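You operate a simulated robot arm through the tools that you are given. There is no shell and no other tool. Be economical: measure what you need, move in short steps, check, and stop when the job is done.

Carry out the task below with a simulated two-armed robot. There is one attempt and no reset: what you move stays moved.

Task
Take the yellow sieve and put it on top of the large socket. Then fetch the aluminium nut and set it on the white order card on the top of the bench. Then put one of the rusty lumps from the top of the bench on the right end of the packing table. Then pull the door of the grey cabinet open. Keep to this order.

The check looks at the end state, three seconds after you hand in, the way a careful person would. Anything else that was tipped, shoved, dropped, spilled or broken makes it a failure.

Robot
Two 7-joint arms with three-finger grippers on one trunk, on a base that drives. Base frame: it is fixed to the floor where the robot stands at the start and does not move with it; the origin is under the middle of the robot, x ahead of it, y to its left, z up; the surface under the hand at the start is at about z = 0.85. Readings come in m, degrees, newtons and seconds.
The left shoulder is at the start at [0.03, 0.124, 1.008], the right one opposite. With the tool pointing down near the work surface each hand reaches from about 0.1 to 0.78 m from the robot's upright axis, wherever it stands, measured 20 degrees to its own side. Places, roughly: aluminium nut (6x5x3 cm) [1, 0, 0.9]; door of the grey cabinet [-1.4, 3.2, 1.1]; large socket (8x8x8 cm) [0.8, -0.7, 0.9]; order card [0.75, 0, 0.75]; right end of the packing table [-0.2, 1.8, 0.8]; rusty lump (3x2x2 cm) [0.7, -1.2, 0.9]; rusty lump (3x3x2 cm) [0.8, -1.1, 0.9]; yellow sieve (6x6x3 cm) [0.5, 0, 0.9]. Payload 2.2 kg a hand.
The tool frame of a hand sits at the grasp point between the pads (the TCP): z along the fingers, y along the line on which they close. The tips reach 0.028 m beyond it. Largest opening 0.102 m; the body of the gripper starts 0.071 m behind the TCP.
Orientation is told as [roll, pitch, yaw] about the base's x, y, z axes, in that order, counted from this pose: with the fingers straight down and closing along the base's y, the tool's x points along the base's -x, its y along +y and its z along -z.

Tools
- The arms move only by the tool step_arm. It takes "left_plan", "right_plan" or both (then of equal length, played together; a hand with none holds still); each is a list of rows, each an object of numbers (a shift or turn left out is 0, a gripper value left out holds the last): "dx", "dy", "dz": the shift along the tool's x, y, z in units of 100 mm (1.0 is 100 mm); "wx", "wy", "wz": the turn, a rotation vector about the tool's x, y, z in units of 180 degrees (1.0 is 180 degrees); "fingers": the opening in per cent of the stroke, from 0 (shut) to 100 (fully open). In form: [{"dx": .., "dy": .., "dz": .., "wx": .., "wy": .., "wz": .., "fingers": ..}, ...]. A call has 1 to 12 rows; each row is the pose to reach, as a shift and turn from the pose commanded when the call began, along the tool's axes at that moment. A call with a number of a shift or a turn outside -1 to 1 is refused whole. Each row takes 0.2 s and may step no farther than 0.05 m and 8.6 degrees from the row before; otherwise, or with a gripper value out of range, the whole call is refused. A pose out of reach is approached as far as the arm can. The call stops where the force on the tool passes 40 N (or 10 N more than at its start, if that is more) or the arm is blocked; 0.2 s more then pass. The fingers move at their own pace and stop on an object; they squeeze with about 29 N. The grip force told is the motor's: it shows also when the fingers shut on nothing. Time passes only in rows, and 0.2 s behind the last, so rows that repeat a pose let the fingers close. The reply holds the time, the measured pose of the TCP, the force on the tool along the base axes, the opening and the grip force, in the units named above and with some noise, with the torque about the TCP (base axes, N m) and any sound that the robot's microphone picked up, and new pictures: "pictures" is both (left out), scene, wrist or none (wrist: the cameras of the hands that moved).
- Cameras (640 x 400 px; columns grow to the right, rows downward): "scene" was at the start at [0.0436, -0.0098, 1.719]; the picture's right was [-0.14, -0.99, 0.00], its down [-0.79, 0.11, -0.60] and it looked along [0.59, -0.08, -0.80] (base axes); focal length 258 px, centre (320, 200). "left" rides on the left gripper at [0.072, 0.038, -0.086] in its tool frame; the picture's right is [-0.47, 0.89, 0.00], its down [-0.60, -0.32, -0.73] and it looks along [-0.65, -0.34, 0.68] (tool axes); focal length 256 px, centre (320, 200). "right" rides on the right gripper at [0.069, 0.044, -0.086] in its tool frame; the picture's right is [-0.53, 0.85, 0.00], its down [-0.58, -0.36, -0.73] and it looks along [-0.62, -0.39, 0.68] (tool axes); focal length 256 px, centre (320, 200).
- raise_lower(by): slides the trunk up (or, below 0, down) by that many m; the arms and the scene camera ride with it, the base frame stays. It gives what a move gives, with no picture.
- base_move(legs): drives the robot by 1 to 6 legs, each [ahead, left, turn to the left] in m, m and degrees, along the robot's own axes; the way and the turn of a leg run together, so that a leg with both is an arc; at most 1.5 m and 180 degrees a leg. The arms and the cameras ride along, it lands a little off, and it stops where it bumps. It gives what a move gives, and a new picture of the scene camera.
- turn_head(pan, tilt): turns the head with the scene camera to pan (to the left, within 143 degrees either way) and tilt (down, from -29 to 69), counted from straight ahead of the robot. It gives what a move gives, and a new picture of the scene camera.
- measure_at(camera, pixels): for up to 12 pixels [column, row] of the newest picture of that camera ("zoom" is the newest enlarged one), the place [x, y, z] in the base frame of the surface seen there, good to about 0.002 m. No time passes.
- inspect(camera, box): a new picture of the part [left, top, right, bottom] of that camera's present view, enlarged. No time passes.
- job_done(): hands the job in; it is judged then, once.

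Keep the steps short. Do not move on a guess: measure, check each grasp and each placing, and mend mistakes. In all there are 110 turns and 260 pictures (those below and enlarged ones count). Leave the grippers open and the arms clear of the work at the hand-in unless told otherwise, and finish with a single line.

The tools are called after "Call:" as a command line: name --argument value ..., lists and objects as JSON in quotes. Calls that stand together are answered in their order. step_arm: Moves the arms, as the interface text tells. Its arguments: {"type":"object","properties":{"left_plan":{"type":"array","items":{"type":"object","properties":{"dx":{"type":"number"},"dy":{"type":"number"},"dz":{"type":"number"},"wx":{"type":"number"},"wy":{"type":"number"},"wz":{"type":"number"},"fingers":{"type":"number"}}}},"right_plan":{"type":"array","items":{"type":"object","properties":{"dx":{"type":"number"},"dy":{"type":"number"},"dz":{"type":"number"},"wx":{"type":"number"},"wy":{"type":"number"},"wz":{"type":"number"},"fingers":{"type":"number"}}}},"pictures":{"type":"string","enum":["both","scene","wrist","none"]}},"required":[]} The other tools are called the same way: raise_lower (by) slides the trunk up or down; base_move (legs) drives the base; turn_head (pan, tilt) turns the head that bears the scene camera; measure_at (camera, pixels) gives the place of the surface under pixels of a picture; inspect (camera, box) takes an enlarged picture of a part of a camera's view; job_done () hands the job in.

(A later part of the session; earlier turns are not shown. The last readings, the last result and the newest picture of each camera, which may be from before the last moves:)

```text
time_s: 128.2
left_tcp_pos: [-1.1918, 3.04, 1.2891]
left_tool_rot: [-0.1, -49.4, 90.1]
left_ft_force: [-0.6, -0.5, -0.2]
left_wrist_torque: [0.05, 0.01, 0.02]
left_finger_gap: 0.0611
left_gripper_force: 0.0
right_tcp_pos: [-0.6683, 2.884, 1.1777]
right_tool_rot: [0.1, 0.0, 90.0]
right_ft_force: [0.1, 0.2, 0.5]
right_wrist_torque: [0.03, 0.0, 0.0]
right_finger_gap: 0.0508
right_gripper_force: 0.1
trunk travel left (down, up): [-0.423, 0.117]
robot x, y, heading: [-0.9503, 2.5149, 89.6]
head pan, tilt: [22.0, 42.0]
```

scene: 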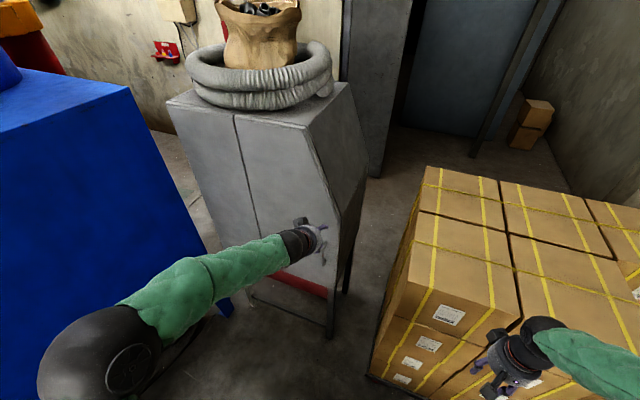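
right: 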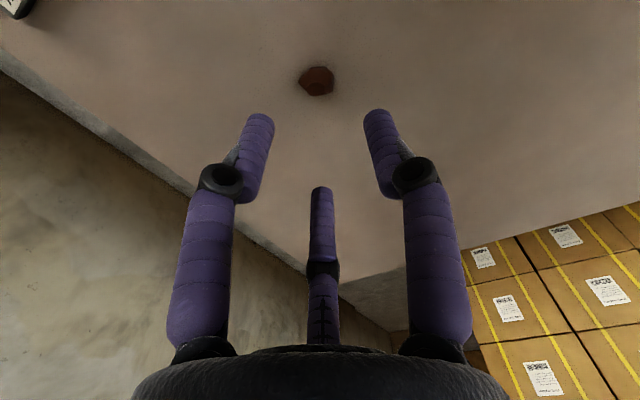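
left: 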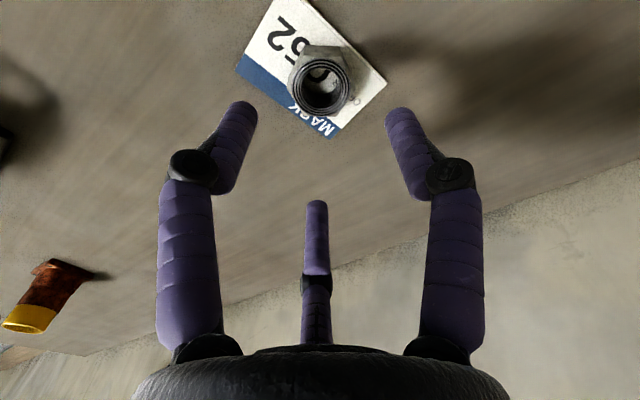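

Call:
step_arm --left_plan '[{"wy": -0.0455}, {"wy": -0.091}, {"wy": -0.1365}, {"wy": -0.182}, {"wy": -0.2265}]' --pictures "both"

```text
time_s: 129.4
left_tcp_pos: [-1.1038, 3.0331, 1.3402]
left_tool_rot: [-0.3, -88.4, 93.1]
left_ft_force: [-0.1, -1.0, 0.3]
left_wrist_torque: [-0.02, 0.03, 0.01]
left_finger_gap: 0.0612
left_gripper_force: 0.0
left hand out of reach, approached as far as the arm can: row 2, 3, 4, 5
right_tcp_pos: [-0.669, 2.8872, 1.1766]
right_tool_rot: [0.0, 0.1, 90.0]
right_ft_force: [0.2, 0.3, 0.8]
right_wrist_torque: [-0.03, 0.04, -0.04]
right_finger_gap: 0.051
right_gripper_force: 0.1
trunk travel left (down, up): [-0.423, 0.117]
robot x, y, heading: [-0.9502, 2.5144, 90.0]
head pan, tilt: [22.0, 42.0]
```

scene: 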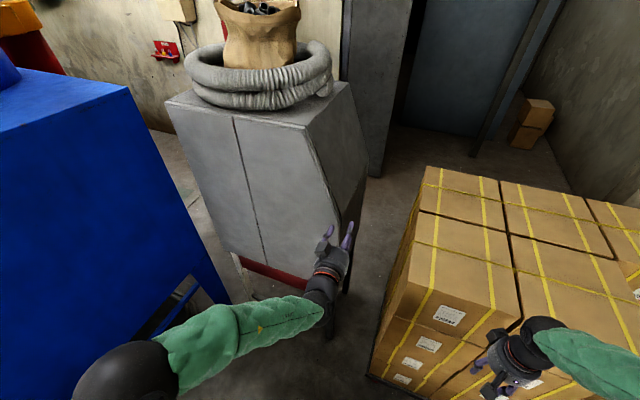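
left: 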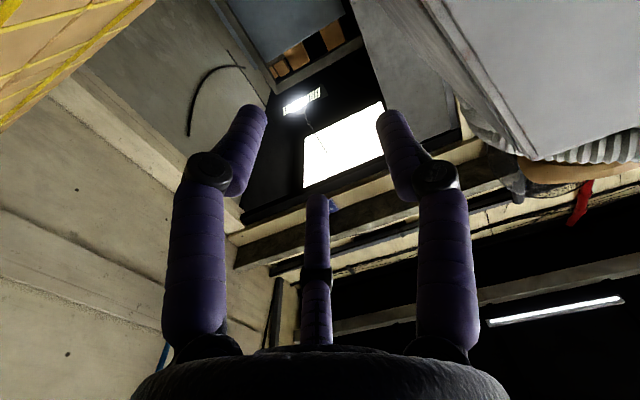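

The arm hits a limit with the hand so close to the shoulder. Move it down 0.1 m and forward 0.04 m (tool x is down now, tool z forward).

Call:
step_arm --left_plan '[{"dx": 0.2, "dz": 0.1}, {"dx": 0.4, "dz": 0.2}, {"dx": 0.6, "dz": 0.3}, {"dx": 0.8, "dz": 0.4}, {"dx": 1.0, "dz": 0.4}, {"dx": 1.0, "dz": 0.4}]' --pictures "scene"

```text
time_s: 130.8
left_tcp_pos: [-1.0671, 3.0642, 1.2534]
left_tool_rot: [0.8, -87.7, 93.2]
left_ft_force: [-0.5, 0.0, 0.0]
left_wrist_torque: [-0.03, -0.01, -0.02]
left_finger_gap: 0.0613
left_gripper_force: 0.2
left hand out of reach, approached as far as the arm can: row 1, 2, 3, 4, 5, 6
right_tcp_pos: [-0.6698, 2.8856, 1.1767]
right_tool_rot: [0.1, 0.0, 90.0]
right_ft_force: [0.8, -0.1, -0.4]
right_wrist_torque: [-0.03, 0.0, 0.02]
right_finger_gap: 0.0513
right_gripper_force: 0.1
trunk travel left (down, up): [-0.423, 0.117]
robot x, y, heading: [-0.9566, 2.5146, 90.3]
head pan, tilt: [22.0, 42.0]
```

scene: 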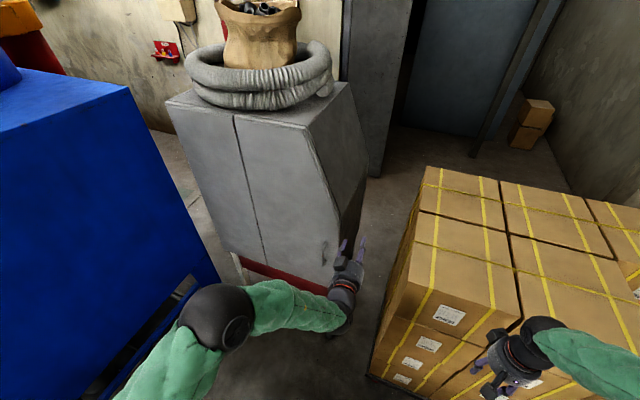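

This orientation is reachable about 0.12 m nearer my centre line, so I drive 0.13 m left and 0.04 m back.

Call:
base_move --legs '[[-0.04, 0.13, 0]]'

Call:
step_arm --left_plan '[{}, {}]' --pictures "none"

```text
time_s: 132.1
left_tcp_pos: [-1.2043, 3.0266, 1.2521]
left_tool_rot: [1.0, -87.7, 93.1]
left_ft_force: [-0.6, -0.3, 0.0]
left_wrist_torque: [0.01, -0.01, -0.04]
left_finger_gap: 0.0614
left_gripper_force: 0.1
right_tcp_pos: [-0.8053, 2.8464, 1.1767]
right_tool_rot: [-0.1, 0.0, 90.0]
right_ft_force: [0.5, 0.3, 0.0]
right_wrist_torque: [-0.02, -0.02, -0.02]
right_finger_gap: 0.0511
right_gripper_force: 0.0
trunk travel left (down, up): [-0.423, 0.117]
robot x, y, heading: [-1.0892, 2.4718, 90.2]
head pan, tilt: [22.0, 42.0]
```

scene: 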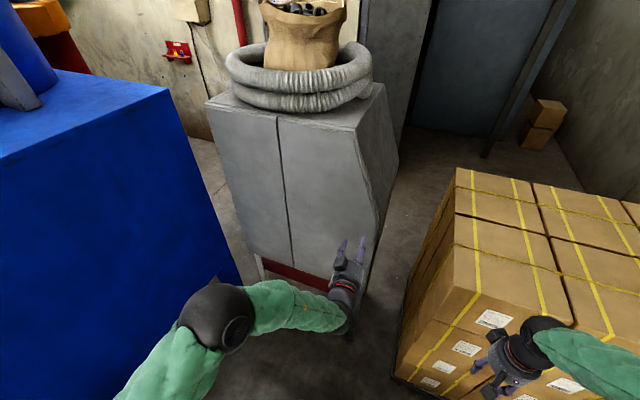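

```text
time_s: 132.7
left_tcp_pos: [-1.2035, 3.0261, 1.2521]
left_tool_rot: [0.1, -87.7, 93.9]
left_ft_force: [-0.1, 0.2, -1.0]
left_wrist_torque: [-0.01, 0.01, 0.0]
left_finger_gap: 0.0613
left_gripper_force: 0.1
right_tcp_pos: [-0.8063, 2.8457, 1.1774]
right_tool_rot: [0.0, -0.1, 90.0]
right_ft_force: [0.5, 0.0, 0.4]
right_wrist_torque: [0.01, 0.02, -0.02]
right_finger_gap: 0.0507
right_gripper_force: 0.1
trunk travel left (down, up): [-0.423, 0.117]
robot x, y, heading: [-1.0883, 2.4754, 89.8]
head pan, tilt: [22.0, 42.0]
```

Hand is at x=-1.2035, close to the handle's x. Lower the trunk 0.217 m to bring it to handle height (z≈1.035).

Call:
raise_lower --by -0.217

Call:
turn_head --pan 12 --tilt 42

Call:
inspect --camera "left" --box '[0, 0, 640, 400]'

```text
time_s: 135.0
left_tcp_pos: [-1.2029, 3.0267, 1.0349]
left_tool_rot: [1.3, -87.7, 92.8]
left_ft_force: [-0.4, 0.1, 0.2]
left_wrist_torque: [-0.02, -0.02, 0.0]
left_finger_gap: 0.0613
left_gripper_force: 0.1
right_tcp_pos: [-0.8051, 2.8467, 0.9606]
right_tool_rot: [0.0, -0.1, 90.1]
right_ft_force: [0.3, 0.2, -0.2]
right_wrist_torque: [0.02, 0.01, -0.04]
right_finger_gap: 0.0512
right_gripper_force: 0.0
trunk travel left (down, up): [-0.206, 0.334]
robot x, y, heading: [-1.0882, 2.4754, 90.4]
head pan, tilt: [22.0, 42.0]
```

```text
time_s: 135.7
left_tcp_pos: [-1.2038, 3.0259, 1.0362]
left_tool_rot: [1.4, -87.7, 92.8]
left_ft_force: [0.7, -0.7, -1.0]
left_wrist_torque: [0.01, 0.01, -0.03]
left_finger_gap: 0.0612
left_gripper_force: 0.1
right_tcp_pos: [-0.8047, 2.8471, 0.9599]
right_tool_rot: [0.0, 0.0, 90.1]
right_ft_force: [0.4, 0.3, -0.2]
right_wrist_torque: [-0.01, 0.01, 0.03]
right_finger_gap: 0.0507
right_gripper_force: 0.0
trunk travel left (down, up): [-0.206, 0.334]
robot x, y, heading: [-1.0895, 2.474, 90.2]
head pan, tilt: [12.0, 42.0]
```

scene: 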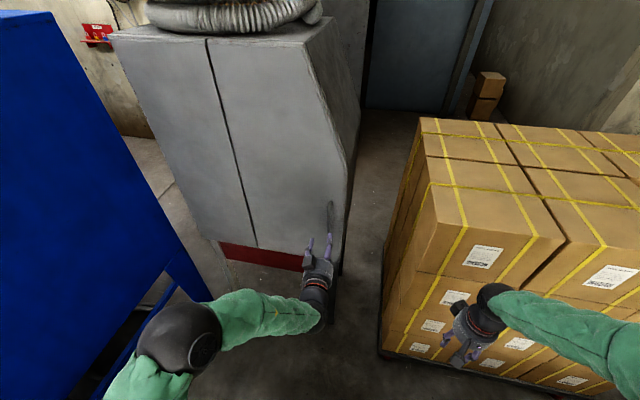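

```text
1.00 times, centred on (320, 200) of left (not enlarged: the box is as wide or as high as the picture)
```

zoom: 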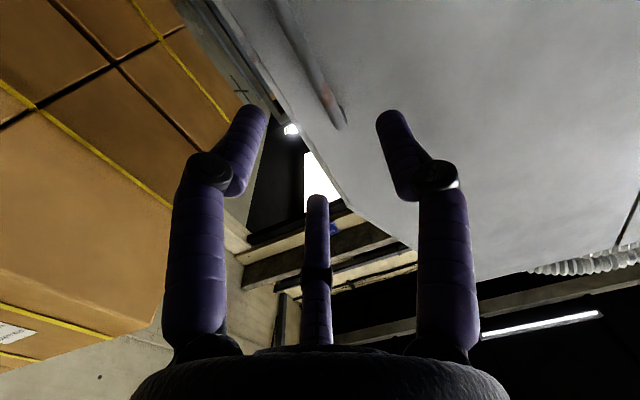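

Handle lies between the fingers in view. Move forward 0.08 m and check.

Call:
step_arm --left_plan '[{"dz": 0.3}, {"dz": 0.6}, {"dz": 0.8}, {"dz": 0.8}]' --pictures "both"

Call:
inspect --camera "scene" --box '[280, 180, 370, 260]'

```text
time_s: 136.7
left_tcp_pos: [-1.1998, 3.093, 1.0308]
left_tool_rot: [1.6, -87.6, 92.9]
left_ft_force: [-0.2, 1.5, 0.3]
left_wrist_torque: [0.01, 0.01, 0.02]
left_finger_gap: 0.0613
left_gripper_force: 0.0
left hand out of reach, approached as far as the arm can: row 2, 3, 4
right_tcp_pos: [-0.8057, 2.8458, 0.9595]
right_tool_rot: [0.0, 0.0, 89.9]
right_ft_force: [-0.4, 0.9, -0.6]
right_wrist_torque: [0.01, 0.01, 0.01]
right_finger_gap: 0.051
right_gripper_force: 0.2
trunk travel left (down, up): [-0.206, 0.334]
robot x, y, heading: [-1.087, 2.4762, 89.8]
head pan, tilt: [12.0, 42.0]
```

scene: 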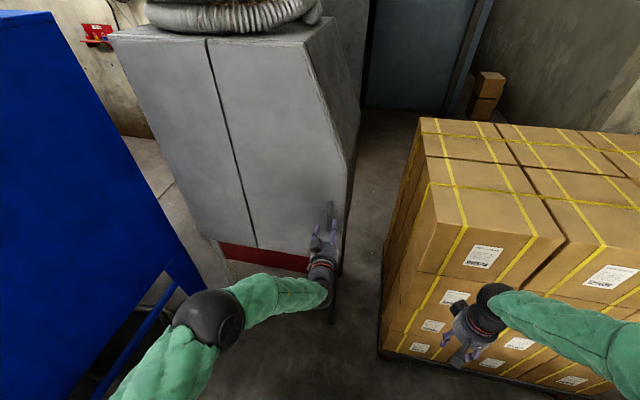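
left: 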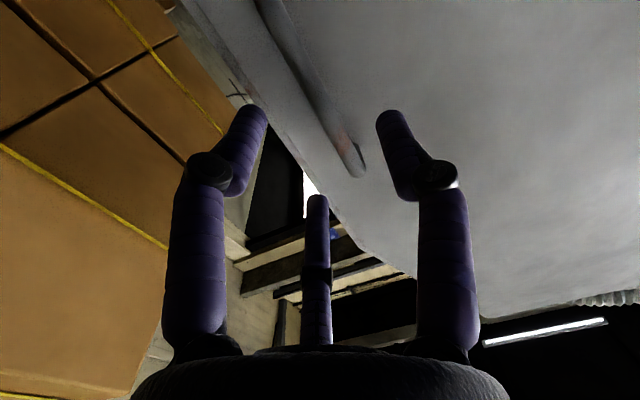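

```text
5.00 times, centred on (325, 220) of scene
```

zoom: 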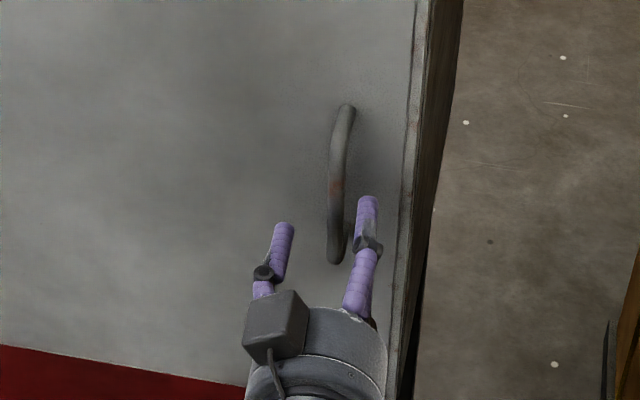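

Call:
measure_at --camera "zoom" --pixels '[[337, 190], [336, 220], [335, 255], [283, 235], [367, 210], [405, 200]]'

```text
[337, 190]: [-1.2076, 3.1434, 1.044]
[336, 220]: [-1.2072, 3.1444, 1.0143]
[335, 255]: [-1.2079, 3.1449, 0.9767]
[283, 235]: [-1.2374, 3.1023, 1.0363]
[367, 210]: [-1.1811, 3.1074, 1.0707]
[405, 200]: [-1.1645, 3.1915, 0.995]
```

Bar (x=-1.2077) lies between the finger tips (-1.237 and -1.181). Drive the base forward 0.048 m and 7 mm left so the fingers straddle the bar.

Call:
base_move --legs '[[0.046, 0.007, 0]]'

Call:
inspect --camera "scene" --box '[290, 160, 390, 260]'

Call:
inspect --camera "left" --box '[0, 0, 640, 400]'

```text
time_s: 137.6
left_tcp_pos: [-1.206, 3.141, 1.0286]
left_tool_rot: [1.4, -87.4, 92.9]
left_ft_force: [-0.1, 1.0, -0.7]
left_wrist_torque: [-0.01, -0.02, -0.02]
left_finger_gap: 0.0611
left_gripper_force: 0.0
right_tcp_pos: [-0.8104, 2.8927, 0.9588]
right_tool_rot: [0.0, 0.1, 90.0]
right_ft_force: [0.0, 0.0, -0.7]
right_wrist_torque: [-0.06, 0.01, -0.01]
right_finger_gap: 0.0511
right_gripper_force: 0.1
trunk travel left (down, up): [-0.206, 0.334]
robot x, y, heading: [-1.0982, 2.5199, 90.1]
head pan, tilt: [12.0, 42.0]
```

scene: 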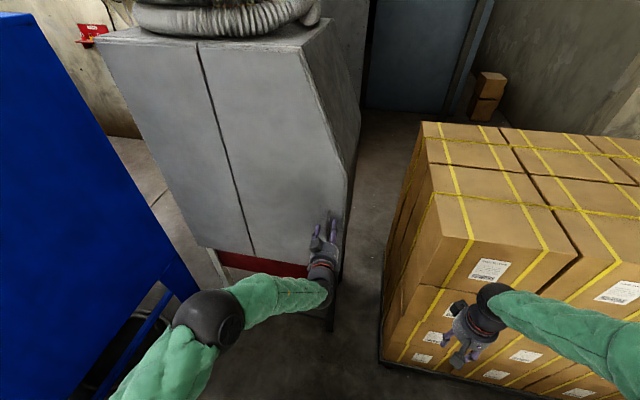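

```text
4.00 times, centred on (340, 210) of scene
```

zoom: 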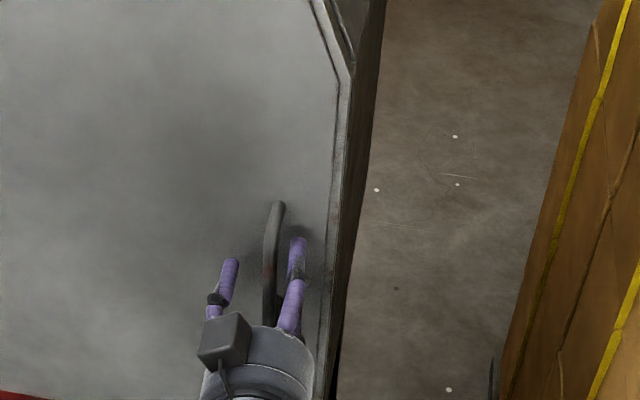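

```text
1.00 times, centred on (320, 200) of left (not enlarged: the box is as wide or as high as the picture)
```

zoom: 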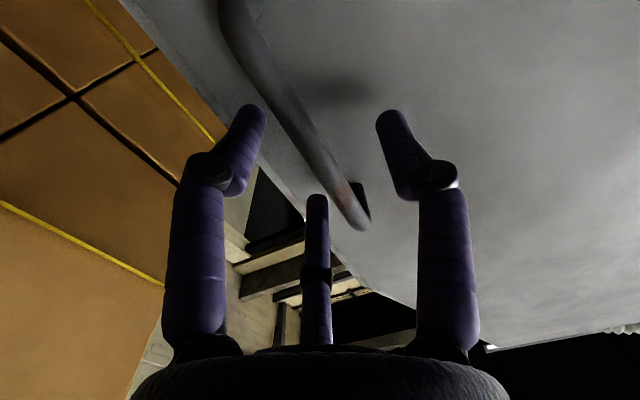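

TCP (-1.206,3.141,1.029), bar between the fingers. Close.

Call:
step_arm --left_plan '[{"fingers": 30}, {"fingers": 0}, {"fingers": 0}, {"fingers": 0}, {"fingers": 0}]' --pictures "both"

```text
time_s: 138.8
left_tcp_pos: [-1.2047, 3.1377, 1.0296]
left_tool_rot: [2.7, -87.4, 91.6]
left_ft_force: [6.4, -3.9, -3.3]
left_wrist_torque: [0.03, -0.12, -0.07]
left_finger_gap: 0.0193
left_gripper_force: 44.6
right_tcp_pos: [-0.8114, 2.8914, 0.96]
right_tool_rot: [0.1, 0.0, 90.1]
right_ft_force: [-0.6, 0.0, 0.3]
right_wrist_torque: [0.04, 0.02, -0.04]
right_finger_gap: 0.051
right_gripper_force: 0.2
trunk travel left (down, up): [-0.206, 0.334]
robot x, y, heading: [-1.094, 2.5229, 89.8]
head pan, tilt: [12.0, 42.0]
```

scene: 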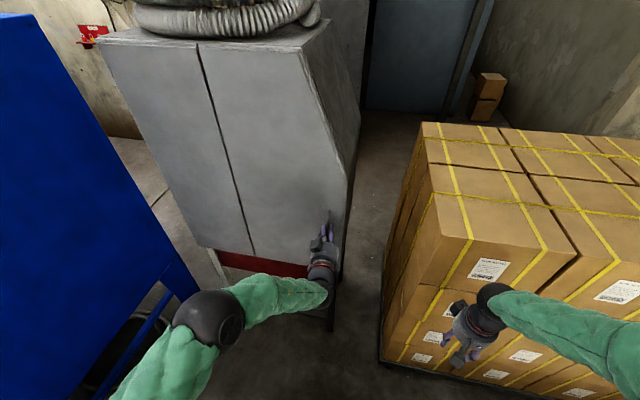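
left: 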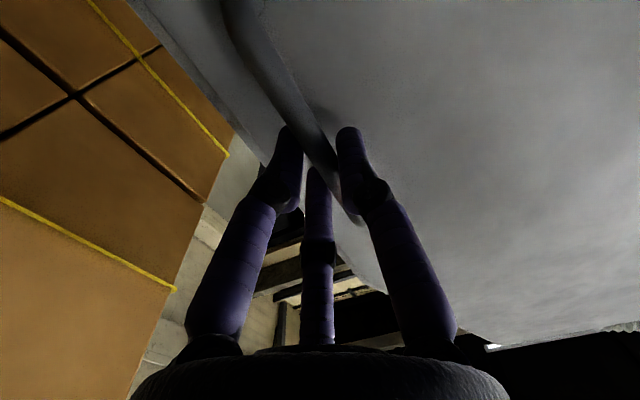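

Firm hold on the bar. Pull along the door's arc to 15°, turning the hand with it.

Call:
step_arm --left_plan '[{"dz": -0.17, "dy": 0.03, "wx": 0.017}, {"dz": -0.345, "dy": 0.06, "wx": 0.033}, {"dz": -0.51, "dy": 0.1, "wx": 0.05}, {"dz": -0.68, "dy": 0.155, "wx": 0.067}, {"dz": -0.845, "dy": 0.22, "wx": 0.083}]' --pictures "scene"

```text
time_s: 139.2
left_tcp_pos: [-1.2054, 3.1245, 1.03]
left_tool_rot: [-4.9, -86.1, 99.2]
left_ft_force: [-17.2, 4.0, -10.4]
left_wrist_torque: [-0.35, 0.2, 0.33]
left_finger_gap: 0.0194
left_gripper_force: 44.4
left hand out of reach, approached as far as the arm can: row 1
right_tcp_pos: [-0.8118, 2.8918, 0.9595]
right_tool_rot: [0.0, 0.0, 89.9]
right_ft_force: [0.3, -0.8, 0.3]
right_wrist_torque: [0.01, 0.04, 0.02]
right_finger_gap: 0.051
right_gripper_force: 0.2
trunk travel left (down, up): [-0.206, 0.334]
robot x, y, heading: [-1.1001, 2.5239, 90.1]
head pan, tilt: [12.0, 42.0]
stopped in row 1 (left hand): the force on the tool passed its limit at 51 N (the readings are from after the stop); the commanded pose is now the measured one
```

scene: 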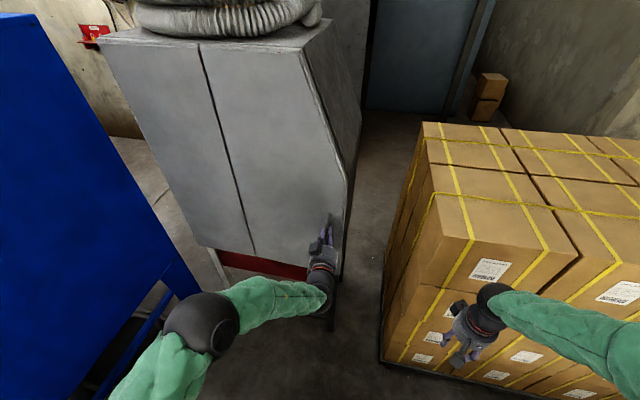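

The arm is at its joint limit there, so I'll pull with the base: back 0.03 m.

Call:
base_move --legs '[[-0.03, 0.004, 0]]'

Call:
inspect --camera "scene" --box '[270, 130, 390, 260]'

```text
time_s: 140.1
left_tcp_pos: [-1.2133, 3.0929, 1.0303]
left_tool_rot: [-8.1, -86.3, 102.0]
left_ft_force: [-30.2, 6.7, -19.0]
left_wrist_torque: [0.34, 0.42, 0.03]
left_finger_gap: 0.0193
left_gripper_force: 44.6
right_tcp_pos: [-0.8209, 2.8626, 0.9603]
right_tool_rot: [-0.2, 0.1, 90.1]
right_ft_force: [-0.5, -2.0, 0.5]
right_wrist_torque: [0.05, -0.05, -0.01]
right_finger_gap: 0.0511
right_gripper_force: 0.1
trunk travel left (down, up): [-0.206, 0.334]
robot x, y, heading: [-1.0985, 2.4897, 90.0]
head pan, tilt: [12.0, 42.0]
```

scene: 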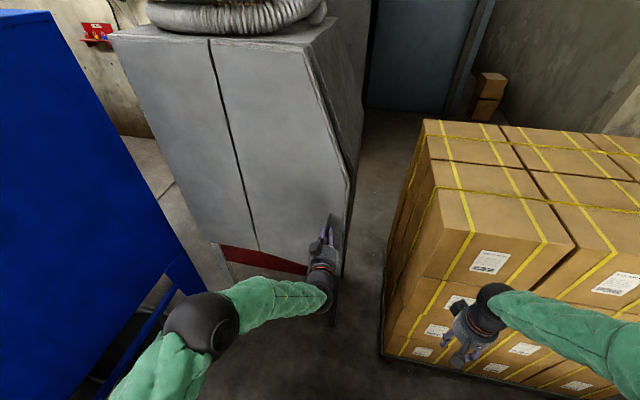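

```text
3.08 times, centred on (330, 195) of scene
```

zoom: 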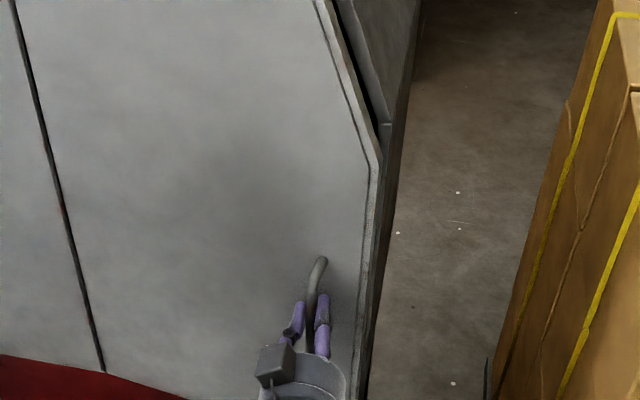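

The door is moving (≈8° open) but the hand is strained in x. Swing the base about the hinge: back 0.045, left 0.075, turn right 6°.

Call:
base_move --legs '[[-0.045, 0.075, -6]]'

```text
time_s: 141.2
left_tcp_pos: [-1.2236, 3.0607, 1.0305]
left_tool_rot: [-5.8, -86.3, 93.7]
left_ft_force: [-10.2, 4.8, -7.7]
left_wrist_torque: [0.26, 0.38, -0.18]
left_finger_gap: 0.0192
left_gripper_force: 44.1
right_tcp_pos: [-0.8583, 2.7902, 0.9599]
right_tool_rot: [-0.1, 0.0, 83.8]
right_ft_force: [-0.3, 0.3, -0.6]
right_wrist_torque: [0.02, -0.04, 0.0]
right_finger_gap: 0.0509
right_gripper_force: 0.1
trunk travel left (down, up): [-0.206, 0.334]
robot x, y, heading: [-1.1798, 2.4536, 84.1]
head pan, tilt: [12.0, 42.0]
```

scene: 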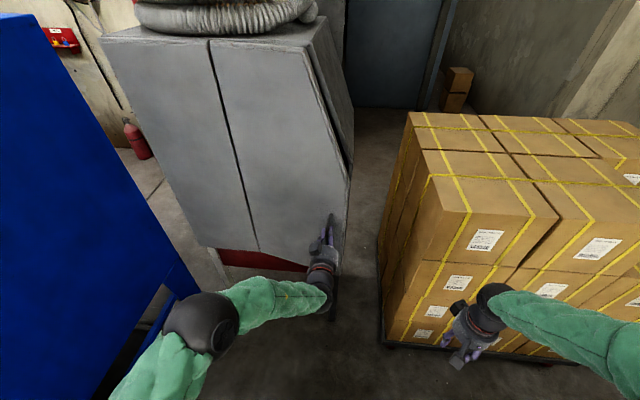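

Force dropped; door ≈14° open. Continue the swing: back 0.054, left 0.10, turn right 8°.

Call:
base_move --legs '[[-0.054, 0.1, -8]]'

```text
time_s: 142.4
left_tcp_pos: [-1.2412, 3.0242, 1.0294]
left_tool_rot: [-4.0, -86.3, 83.4]
left_ft_force: [1.5, -0.3, -2.8]
left_wrist_torque: [0.35, 0.23, -0.33]
left_finger_gap: 0.0192
left_gripper_force: 44.2
right_tcp_pos: [-0.9187, 2.7034, 0.96]
right_tool_rot: [0.1, 0.0, 75.7]
right_ft_force: [-0.5, -0.3, -0.3]
right_wrist_torque: [-0.01, -0.03, -0.02]
right_finger_gap: 0.0511
right_gripper_force: 0.3
trunk travel left (down, up): [-0.206, 0.334]
robot x, y, heading: [-1.2875, 2.415, 75.4]
head pan, tilt: [12.0, 42.0]
```

scene: 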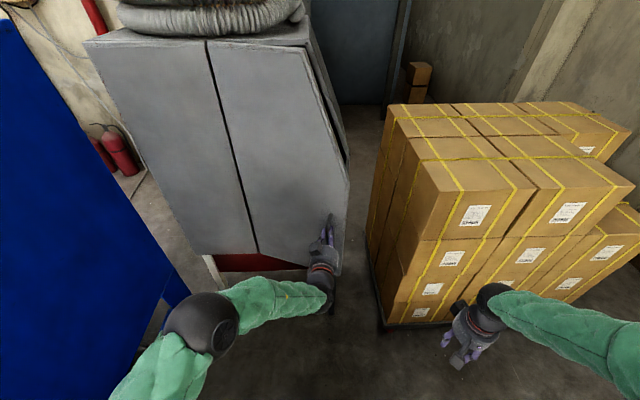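

Door ≈22° open with low forces. Before more backing, check what's behind me.

Call:
turn_head --pan 140 --tilt 60

Call:
turn_head --pan -140 --tilt 60

```text
time_s: 144.5
left_tcp_pos: [-1.2398, 3.0241, 1.0302]
left_tool_rot: [-3.7, -86.3, 83.2]
left_ft_force: [-2.7, 1.3, 2.8]
left_wrist_torque: [0.06, 0.29, 0.02]
left_finger_gap: 0.019
left_gripper_force: 44.1
right_tcp_pos: [-0.9199, 2.7037, 0.9598]
right_tool_rot: [0.0, 0.0, 75.7]
right_ft_force: [-0.4, -0.3, 0.6]
right_wrist_torque: [-0.01, -0.02, -0.05]
right_finger_gap: 0.0509
right_gripper_force: 0.1
trunk travel left (down, up): [-0.206, 0.334]
robot x, y, heading: [-1.2873, 2.4114, 75.8]
head pan, tilt: [140.0, 60.0]
```

scene: 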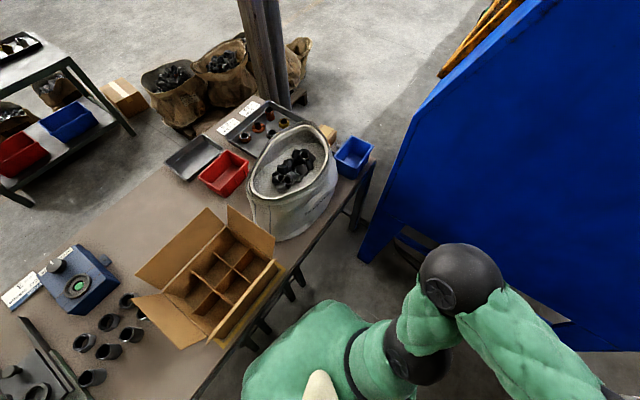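

```text
time_s: 148.3
left_tcp_pos: [-1.2418, 3.0254, 1.0292]
left_tool_rot: [-3.7, -86.3, 83.1]
left_ft_force: [-4.2, 1.2, 3.9]
left_wrist_torque: [0.14, 0.32, 0.06]
left_finger_gap: 0.0191
left_gripper_force: 44.4
right_tcp_pos: [-0.9186, 2.7038, 0.9606]
right_tool_rot: [0.0, 0.0, 75.7]
right_ft_force: [-0.2, 0.4, 0.0]
right_wrist_torque: [-0.03, 0.0, -0.01]
right_finger_gap: 0.051
right_gripper_force: 0.1
trunk travel left (down, up): [-0.206, 0.334]
robot x, y, heading: [-1.2905, 2.4156, 75.8]
head pan, tilt: [-140.0, 60.0]
```

scene: 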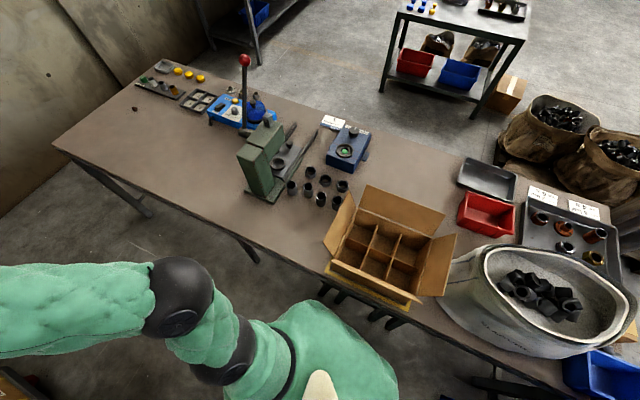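

Call:
measure_at --camera "scene" --pixels '[[330, 305], [375, 345], [395, 390], [405, 303], [365, 297], [300, 270], [460, 345], [520, 375], [575, 395], [450, 320], [430, 345]]'

```text
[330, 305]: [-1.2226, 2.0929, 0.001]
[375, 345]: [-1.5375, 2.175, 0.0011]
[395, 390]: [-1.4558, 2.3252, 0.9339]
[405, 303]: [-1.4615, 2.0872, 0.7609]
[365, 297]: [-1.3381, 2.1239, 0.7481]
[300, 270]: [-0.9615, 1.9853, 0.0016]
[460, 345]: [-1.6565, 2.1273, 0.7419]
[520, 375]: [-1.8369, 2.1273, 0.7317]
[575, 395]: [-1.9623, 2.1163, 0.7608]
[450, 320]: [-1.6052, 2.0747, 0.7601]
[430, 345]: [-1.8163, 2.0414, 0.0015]
```

Torso rear is ≈0.2 m from the table edge (y=2.124). One more swing of 8° costs only 3 cm of that.

Call:
turn_head --pan 12 --tilt 42

Call:
base_move --legs '[[-0.054, 0.1, -8]]'

```text
time_s: 150.7
left_tcp_pos: [-1.2406, 3.0232, 1.0293]
left_tool_rot: [-3.6, -86.3, 83.1]
left_ft_force: [-4.0, 1.9, 4.4]
left_wrist_torque: [0.14, 0.3, 0.03]
left_finger_gap: 0.0192
left_gripper_force: 44.4
right_tcp_pos: [-0.9193, 2.7035, 0.9606]
right_tool_rot: [0.0, -0.1, 75.7]
right_ft_force: [-0.3, 0.4, -0.6]
right_wrist_torque: [0.0, 0.0, -0.04]
right_finger_gap: 0.051
right_gripper_force: 0.1
trunk travel left (down, up): [-0.206, 0.334]
robot x, y, heading: [-1.2824, 2.4132, 75.8]
head pan, tilt: [12.0, 42.0]
```

scene: 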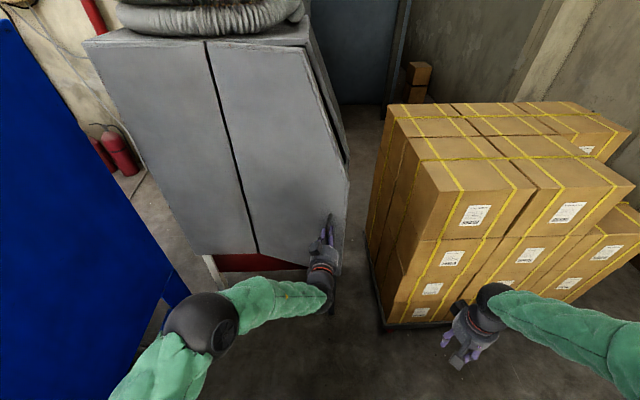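

```text
time_s: 151.9
left_tcp_pos: [-1.2632, 2.9898, 1.029]
left_tool_rot: [-0.4, -86.2, 71.3]
left_ft_force: [21.9, -13.6, 4.2]
left_wrist_torque: [0.31, -0.02, -0.6]
left_finger_gap: 0.0192
left_gripper_force: 44.4
right_tcp_pos: [-0.9925, 2.6263, 0.9593]
right_tool_rot: [0.2, 0.0, 67.5]
right_ft_force: [-0.6, 0.1, -0.7]
right_wrist_torque: [-0.02, -0.02, 0.01]
right_finger_gap: 0.0511
right_gripper_force: 0.0
trunk travel left (down, up): [-0.206, 0.334]
robot x, y, heading: [-1.3987, 2.3965, 67.0]
head pan, tilt: [12.0, 42.0]
```

scene: 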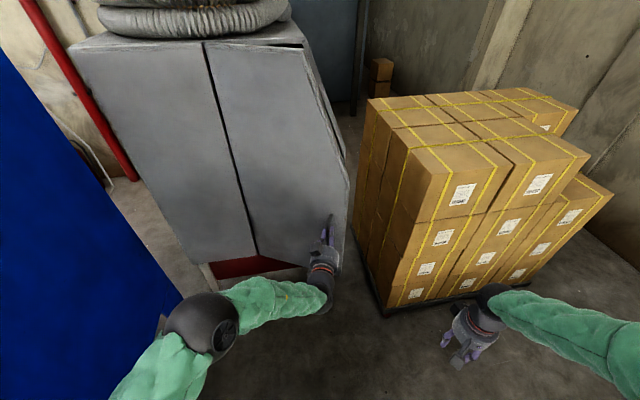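

Door ≈28° open. Now try pulling with the arm along the tangent (mostly straight back).

Call:
step_arm --left_plan '[{"dz": -0.12, "dy": 0.03}, {"dz": -0.25, "dy": 0.06}, {"dz": -0.4, "dy": 0.1}, {"dz": -0.55, "dy": 0.14}, {"dz": -0.7, "dy": 0.18}]' --pictures "scene"

```text
time_s: 153.1
left_tcp_pos: [-1.3083, 2.9351, 1.0303]
left_tool_rot: [-4.5, -85.6, 75.8]
left_ft_force: [-17.4, 16.5, -20.6]
left_wrist_torque: [-0.06, 0.23, 0.33]
left_finger_gap: 0.0194
left_gripper_force: 43.8
right_tcp_pos: [-0.9956, 2.6309, 0.9582]
right_tool_rot: [-0.1, 0.1, 67.4]
right_ft_force: [-0.6, -0.1, 0.6]
right_wrist_torque: [-0.03, 0.04, -0.02]
right_finger_gap: 0.0507
right_gripper_force: 0.0
trunk travel left (down, up): [-0.206, 0.334]
robot x, y, heading: [-1.3993, 2.3985, 67.5]
head pan, tilt: [12.0, 42.0]
```

scene: 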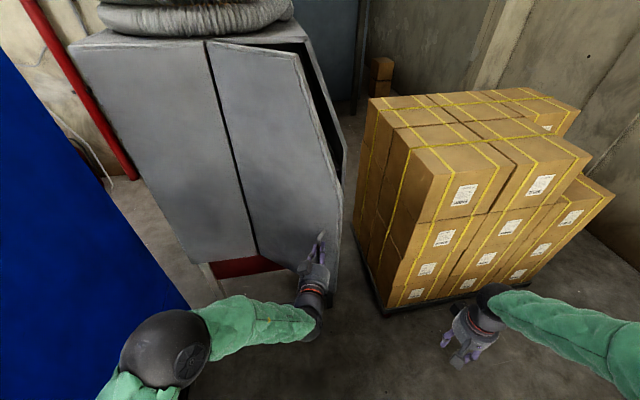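

Door ≈40° open. Continue: more sideways now, with hand turning right.

Call:
step_arm --left_plan '[{"dz": -0.1, "dy": 0.05, "wx": 0.012}, {"dz": -0.22, "dy": 0.11, "wx": 0.025}, {"dz": -0.32, "dy": 0.18, "wx": 0.04}, {"dz": -0.42, "dy": 0.25, "wx": 0.055}, {"dz": -0.52, "dy": 0.33, "wx": 0.065}]' --pictures "scene"

```text
time_s: 153.7
left_tcp_pos: [-1.3127, 2.9299, 1.0308]
left_tool_rot: [-5.7, -85.1, 77.6]
left_ft_force: [-14.0, 13.2, -10.1]
left_wrist_torque: [-0.76, 0.76, 0.34]
left_finger_gap: 0.0197
left_gripper_force: 43.9
left hand out of reach, approached as far as the arm can: row 1, 2
right_tcp_pos: [-0.9953, 2.629, 0.9608]
right_tool_rot: [0.0, 0.0, 67.5]
right_ft_force: [-0.6, 0.7, -0.1]
right_wrist_torque: [0.02, 0.0, 0.03]
right_finger_gap: 0.0513
right_gripper_force: 0.0
trunk travel left (down, up): [-0.206, 0.334]
robot x, y, heading: [-1.402, 2.3986, 67.4]
head pan, tilt: [12.0, 42.0]
stopped in row 2 (left hand): the force on the tool passed its limit at 73 N (the readings are from after the stop); the commanded pose is now the measured one
```

scene: 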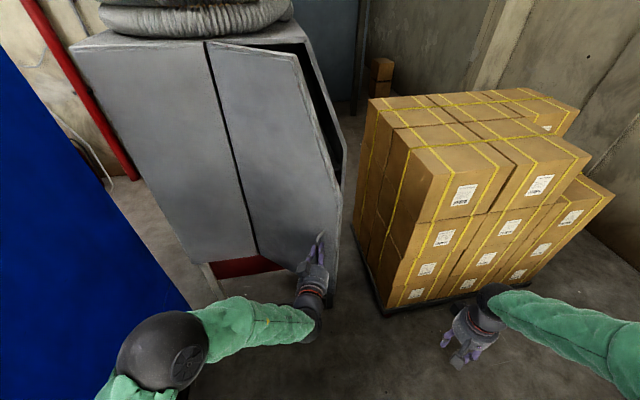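

Door ≈41°. The base could swing another step left with hardly any backing. Check left elbow clearance to the blue machine.

Call:
measure_at --camera "scene" --pixels '[[130, 340], [165, 330], [110, 390], [130, 230], [180, 305], [60, 150], [325, 60], [342, 190], [342, 230], [335, 285], [290, 60], [255, 250]]'

```text
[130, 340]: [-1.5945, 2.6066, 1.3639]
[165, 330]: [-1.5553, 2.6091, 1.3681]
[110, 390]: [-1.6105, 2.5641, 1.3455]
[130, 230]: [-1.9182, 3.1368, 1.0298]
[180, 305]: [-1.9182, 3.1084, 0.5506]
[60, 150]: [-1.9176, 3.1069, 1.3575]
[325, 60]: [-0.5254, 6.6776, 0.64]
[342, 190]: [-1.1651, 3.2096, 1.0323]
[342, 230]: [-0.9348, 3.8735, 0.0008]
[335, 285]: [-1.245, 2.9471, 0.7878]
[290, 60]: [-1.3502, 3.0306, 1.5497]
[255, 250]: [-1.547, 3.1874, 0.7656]
```

Elbow x≈-1.68, machine at -1.918: a further 0.11 m is fine. Swing 8° more.

Call:
base_move --legs '[[-0.053, 0.098, -8]]'

```text
time_s: 155.0
left_tcp_pos: [-1.3402, 2.9103, 1.0309]
left_tool_rot: [0.0, -85.3, 63.6]
left_ft_force: [2.8, -3.0, 4.3]
left_wrist_torque: [-0.01, 0.23, -0.32]
left_finger_gap: 0.0195
left_gripper_force: 44.3
right_tcp_pos: [-1.0665, 2.5818, 0.9586]
right_tool_rot: [0.0, 0.0, 60.9]
right_ft_force: [0.1, 0.0, -1.3]
right_wrist_torque: [0.02, -0.01, 0.0]
right_finger_gap: 0.0507
right_gripper_force: 0.0
trunk travel left (down, up): [-0.206, 0.334]
robot x, y, heading: [-1.4955, 2.3965, 61.0]
head pan, tilt: [12.0, 42.0]
stopped in leg 1: the robot was blocked; the commanded pose is now the measured one
```

scene: 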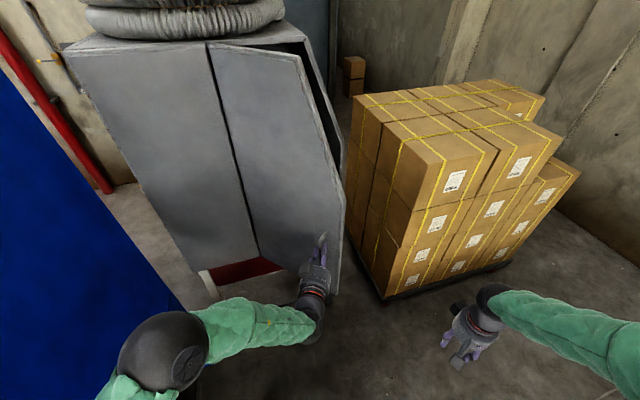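

Something blocked the base. Look behind before moving on.

Call:
turn_head --pan 140 --tilt 62

Call:
turn_head --pan -142 --tilt 62

```text
time_s: 157.1
left_tcp_pos: [-1.3411, 2.9109, 1.0301]
left_tool_rot: [-0.1, -85.3, 63.9]
left_ft_force: [4.2, -7.1, 7.4]
left_wrist_torque: [0.09, 0.18, -0.09]
left_finger_gap: 0.0191
left_gripper_force: 44.2
right_tcp_pos: [-1.0667, 2.5803, 0.9588]
right_tool_rot: [0.1, 0.0, 60.8]
right_ft_force: [-0.2, 0.6, -0.2]
right_wrist_torque: [-0.04, 0.01, 0.03]
right_finger_gap: 0.0511
right_gripper_force: 0.0
trunk travel left (down, up): [-0.206, 0.334]
robot x, y, heading: [-1.4958, 2.3949, 60.9]
head pan, tilt: [140.0, 62.0]
```

scene: 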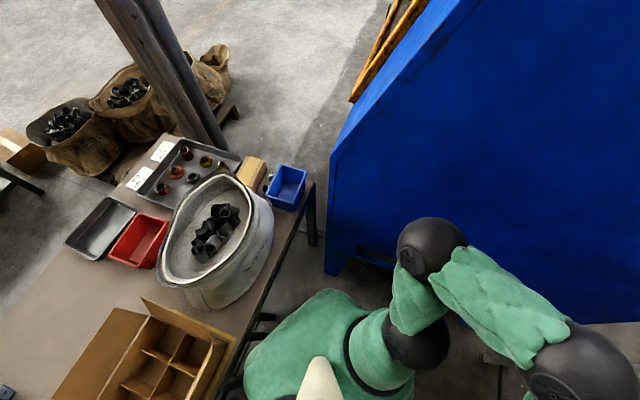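

```text
time_s: 161.0
left_tcp_pos: [-1.3402, 2.9092, 1.0314]
left_tool_rot: [-0.1, -85.4, 64.0]
left_ft_force: [4.6, -5.7, 8.5]
left_wrist_torque: [0.24, 0.12, -0.06]
left_finger_gap: 0.0191
left_gripper_force: 44.6
right_tcp_pos: [-1.067, 2.5809, 0.9602]
right_tool_rot: [0.1, -0.1, 60.9]
right_ft_force: [-0.4, 0.0, 0.1]
right_wrist_torque: [-0.01, -0.01, -0.04]
right_finger_gap: 0.051
right_gripper_force: 0.1
trunk travel left (down, up): [-0.206, 0.334]
robot x, y, heading: [-1.4966, 2.3973, 60.6]
head pan, tilt: [-142.0, 62.0]
```

scene: 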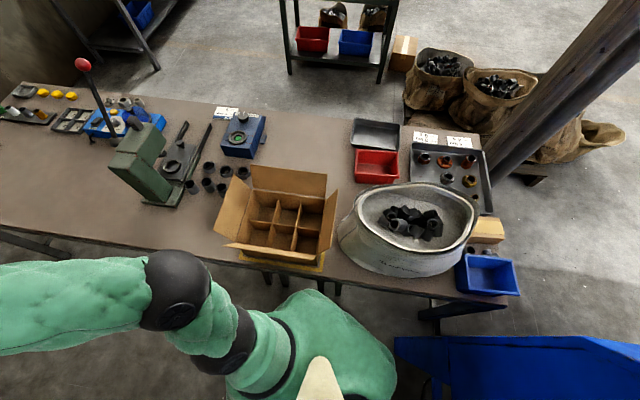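

Nothing looks displaced. Verify table edge and lump haven't shifted.

Call:
measure_at --camera "scene" --pixels '[[150, 246], [380, 283], [420, 295], [275, 270], [320, 298], [330, 345]]'

Call:
turn_head --pan 12 --tilt 42

```text
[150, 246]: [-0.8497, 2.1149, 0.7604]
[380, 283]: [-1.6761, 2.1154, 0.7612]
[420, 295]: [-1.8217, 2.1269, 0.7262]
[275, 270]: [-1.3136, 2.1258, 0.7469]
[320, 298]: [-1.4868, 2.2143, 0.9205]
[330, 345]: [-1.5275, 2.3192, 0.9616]
```

```text
time_s: 163.4
left_tcp_pos: [-1.341, 2.9101, 1.0314]
left_tool_rot: [-0.1, -85.4, 64.0]
left_ft_force: [5.2, -6.6, 8.6]
left_wrist_torque: [0.18, 0.15, -0.09]
left_finger_gap: 0.019
left_gripper_force: 45.0
right_tcp_pos: [-1.0655, 2.5803, 0.9599]
right_tool_rot: [0.2, -0.1, 61.0]
right_ft_force: [0.4, 0.9, 0.2]
right_wrist_torque: [-0.01, 0.0, 0.03]
right_finger_gap: 0.0512
right_gripper_force: 0.1
trunk travel left (down, up): [-0.206, 0.334]
robot x, y, heading: [-1.4974, 2.3985, 60.9]
head pan, tilt: [12.0, 42.0]
```

scene: 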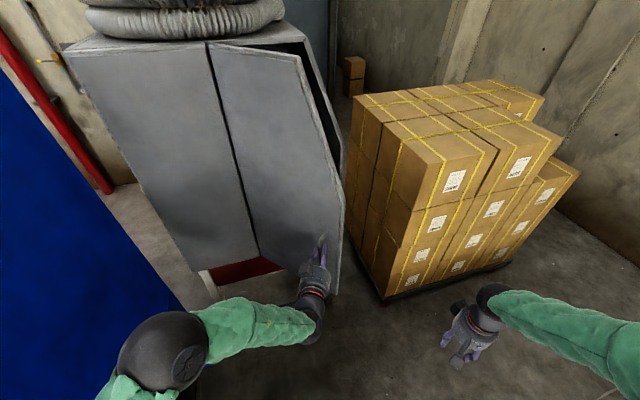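

Table unchanged. Door ≈47°. Pull further with the arm, without turning the hand.

Call:
step_arm --left_plan '[{"dz": -0.1, "dy": 0.05}, {"dz": -0.2, "dy": 0.1}, {"dz": -0.3, "dy": 0.16}, {"dz": -0.4, "dy": 0.22}, {"dz": -0.48, "dy": 0.3}]' --pictures "scene"

```text
time_s: 164.4
left_tcp_pos: [-1.3788, 2.8844, 1.0309]
left_tool_rot: [-3.7, -85.3, 69.2]
left_ft_force: [-8.7, 17.1, -5.4]
left_wrist_torque: [-0.99, 1.02, 0.25]
left_finger_gap: 0.0194
left_gripper_force: 44.0
left hand out of reach, approached as far as the arm can: row 4, 5
right_tcp_pos: [-1.0673, 2.5848, 0.9595]
right_tool_rot: [0.0, 0.0, 61.1]
right_ft_force: [-0.2, -0.4, -0.5]
right_wrist_torque: [0.03, 0.02, 0.0]
right_finger_gap: 0.051
right_gripper_force: 0.0
trunk travel left (down, up): [-0.206, 0.334]
robot x, y, heading: [-1.5007, 2.3969, 61.1]
head pan, tilt: [12.0, 42.0]
stopped in row 5 (left hand): the force on the tool passed its limit at 41 N (the readings are from after the stop); the commanded pose is now the measured one
```

scene: 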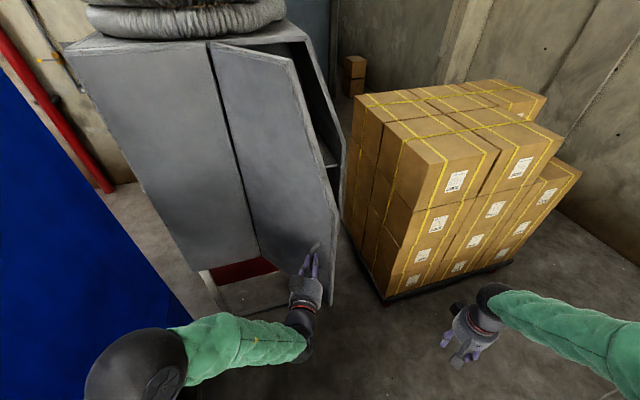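

Door ≈55° open. Release the handle and see that it stays; back the hand off slightly.

Call:
step_arm --left_plan '[{"fingers": 40}, {"fingers": 60}, {"fingers": 60}, {"fingers": 60, "dz": -0.15}, {"fingers": 60, "dz": -0.35}, {"fingers": 60, "dz": -0.5}]' --pictures "both"

```text
time_s: 165.8
left_tcp_pos: [-1.3972, 2.8367, 1.0363]
left_tool_rot: [-3.2, -85.7, 68.3]
left_ft_force: [0.1, 1.2, 0.7]
left_wrist_torque: [-0.01, 0.02, -0.01]
left_finger_gap: 0.0612
left_gripper_force: 0.2
right_tcp_pos: [-1.0674, 2.5832, 0.9606]
right_tool_rot: [0.0, 0.0, 61.0]
right_ft_force: [-0.2, 0.0, 0.1]
right_wrist_torque: [0.0, 0.0, 0.03]
right_finger_gap: 0.0508
right_gripper_force: 0.0
trunk travel left (down, up): [-0.206, 0.334]
robot x, y, heading: [-1.4949, 2.3992, 61.0]
head pan, tilt: [12.0, 42.0]
```

scene: 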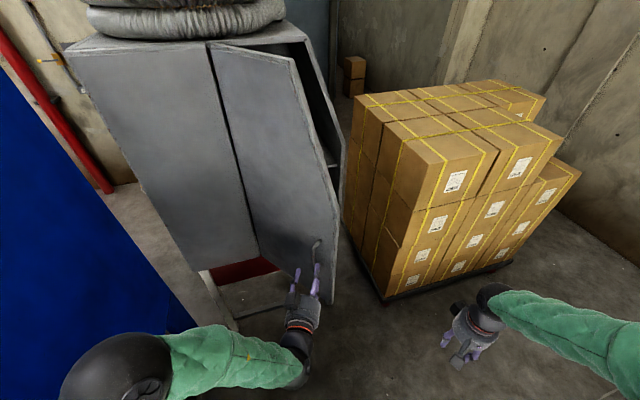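
left: 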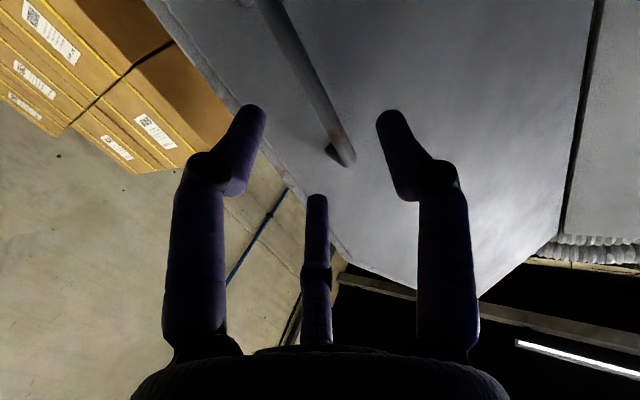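

Call:
measure_at --camera "scene" --pixels '[[333, 297], [335, 230], [333, 195], [317, 250], [290, 65], [258, 258], [310, 150], [345, 160]]'

Call:
inspect --camera "scene" --box '[200, 20, 380, 320]'

```text
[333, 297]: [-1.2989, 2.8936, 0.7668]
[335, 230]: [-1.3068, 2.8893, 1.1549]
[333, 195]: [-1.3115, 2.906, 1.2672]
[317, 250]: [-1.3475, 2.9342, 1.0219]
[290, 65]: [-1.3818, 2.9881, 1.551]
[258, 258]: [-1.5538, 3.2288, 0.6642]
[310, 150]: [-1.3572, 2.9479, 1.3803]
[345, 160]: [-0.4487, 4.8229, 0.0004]
```

```text
1.33 times, centred on (290, 170) of scene
```

zoom: 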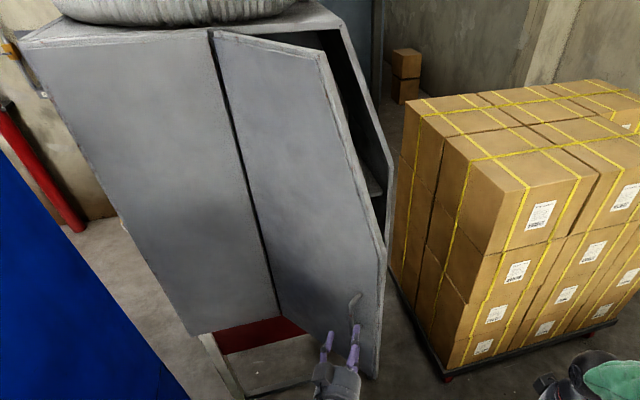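

Door stays at ≈50°. I'll push it further open from the inside with the right hand (fingers shut). Approach around its free edge (-1.30,2.89) on the right side.

Call:
step_arm --right_plan '[{"dx": -0.3, "dy": 0.2, "fingers": 0}, {"dx": -0.6, "dy": 0.45}, {"dx": -1.0, "dy": 0.72}]' --pictures "none"

Call:
step_arm --right_plan '[{"dx": -0.3, "dy": 0.2, "fingers": 0}, {"dx": -0.6, "dy": 0.45}, {"dx": -1.0, "dy": 0.72}]' --pictures "scene"

```text
time_s: 166.7
left_tcp_pos: [-1.3978, 2.8372, 1.0348]
left_tool_rot: [-2.9, -85.7, 67.9]
left_ft_force: [0.0, -0.4, 0.5]
left_wrist_torque: [0.02, -0.01, 0.0]
left_finger_gap: 0.0613
left_gripper_force: 0.0
right_tcp_pos: [-1.0814, 2.7057, 0.9608]
right_tool_rot: [0.0, 0.0, 60.9]
right_ft_force: [0.8, 0.4, 0.2]
right_wrist_torque: [-0.06, 0.01, -0.03]
right_finger_gap: 0.0022
right_gripper_force: 28.9
trunk travel left (down, up): [-0.206, 0.334]
robot x, y, heading: [-1.496, 2.3944, 61.2]
head pan, tilt: [12.0, 42.0]
```

```text
time_s: 167.4
left_tcp_pos: [-1.3968, 2.8397, 1.0362]
left_tool_rot: [-3.1, -85.7, 68.2]
left_ft_force: [0.4, 0.9, -0.6]
left_wrist_torque: [0.01, -0.05, 0.01]
left_finger_gap: 0.0613
left_gripper_force: 0.0
right_tcp_pos: [-1.0928, 2.8295, 0.9613]
right_tool_rot: [0.1, 0.1, 61.0]
right_ft_force: [-0.9, -0.2, 0.3]
right_wrist_torque: [-0.01, 0.03, -0.05]
right_finger_gap: 0.0019
right_gripper_force: 28.9
trunk travel left (down, up): [-0.206, 0.334]
robot x, y, heading: [-1.4984, 2.3977, 60.9]
head pan, tilt: [12.0, 42.0]
```

scene: 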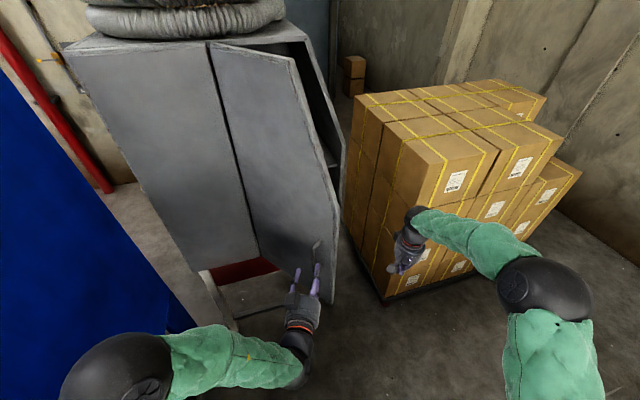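

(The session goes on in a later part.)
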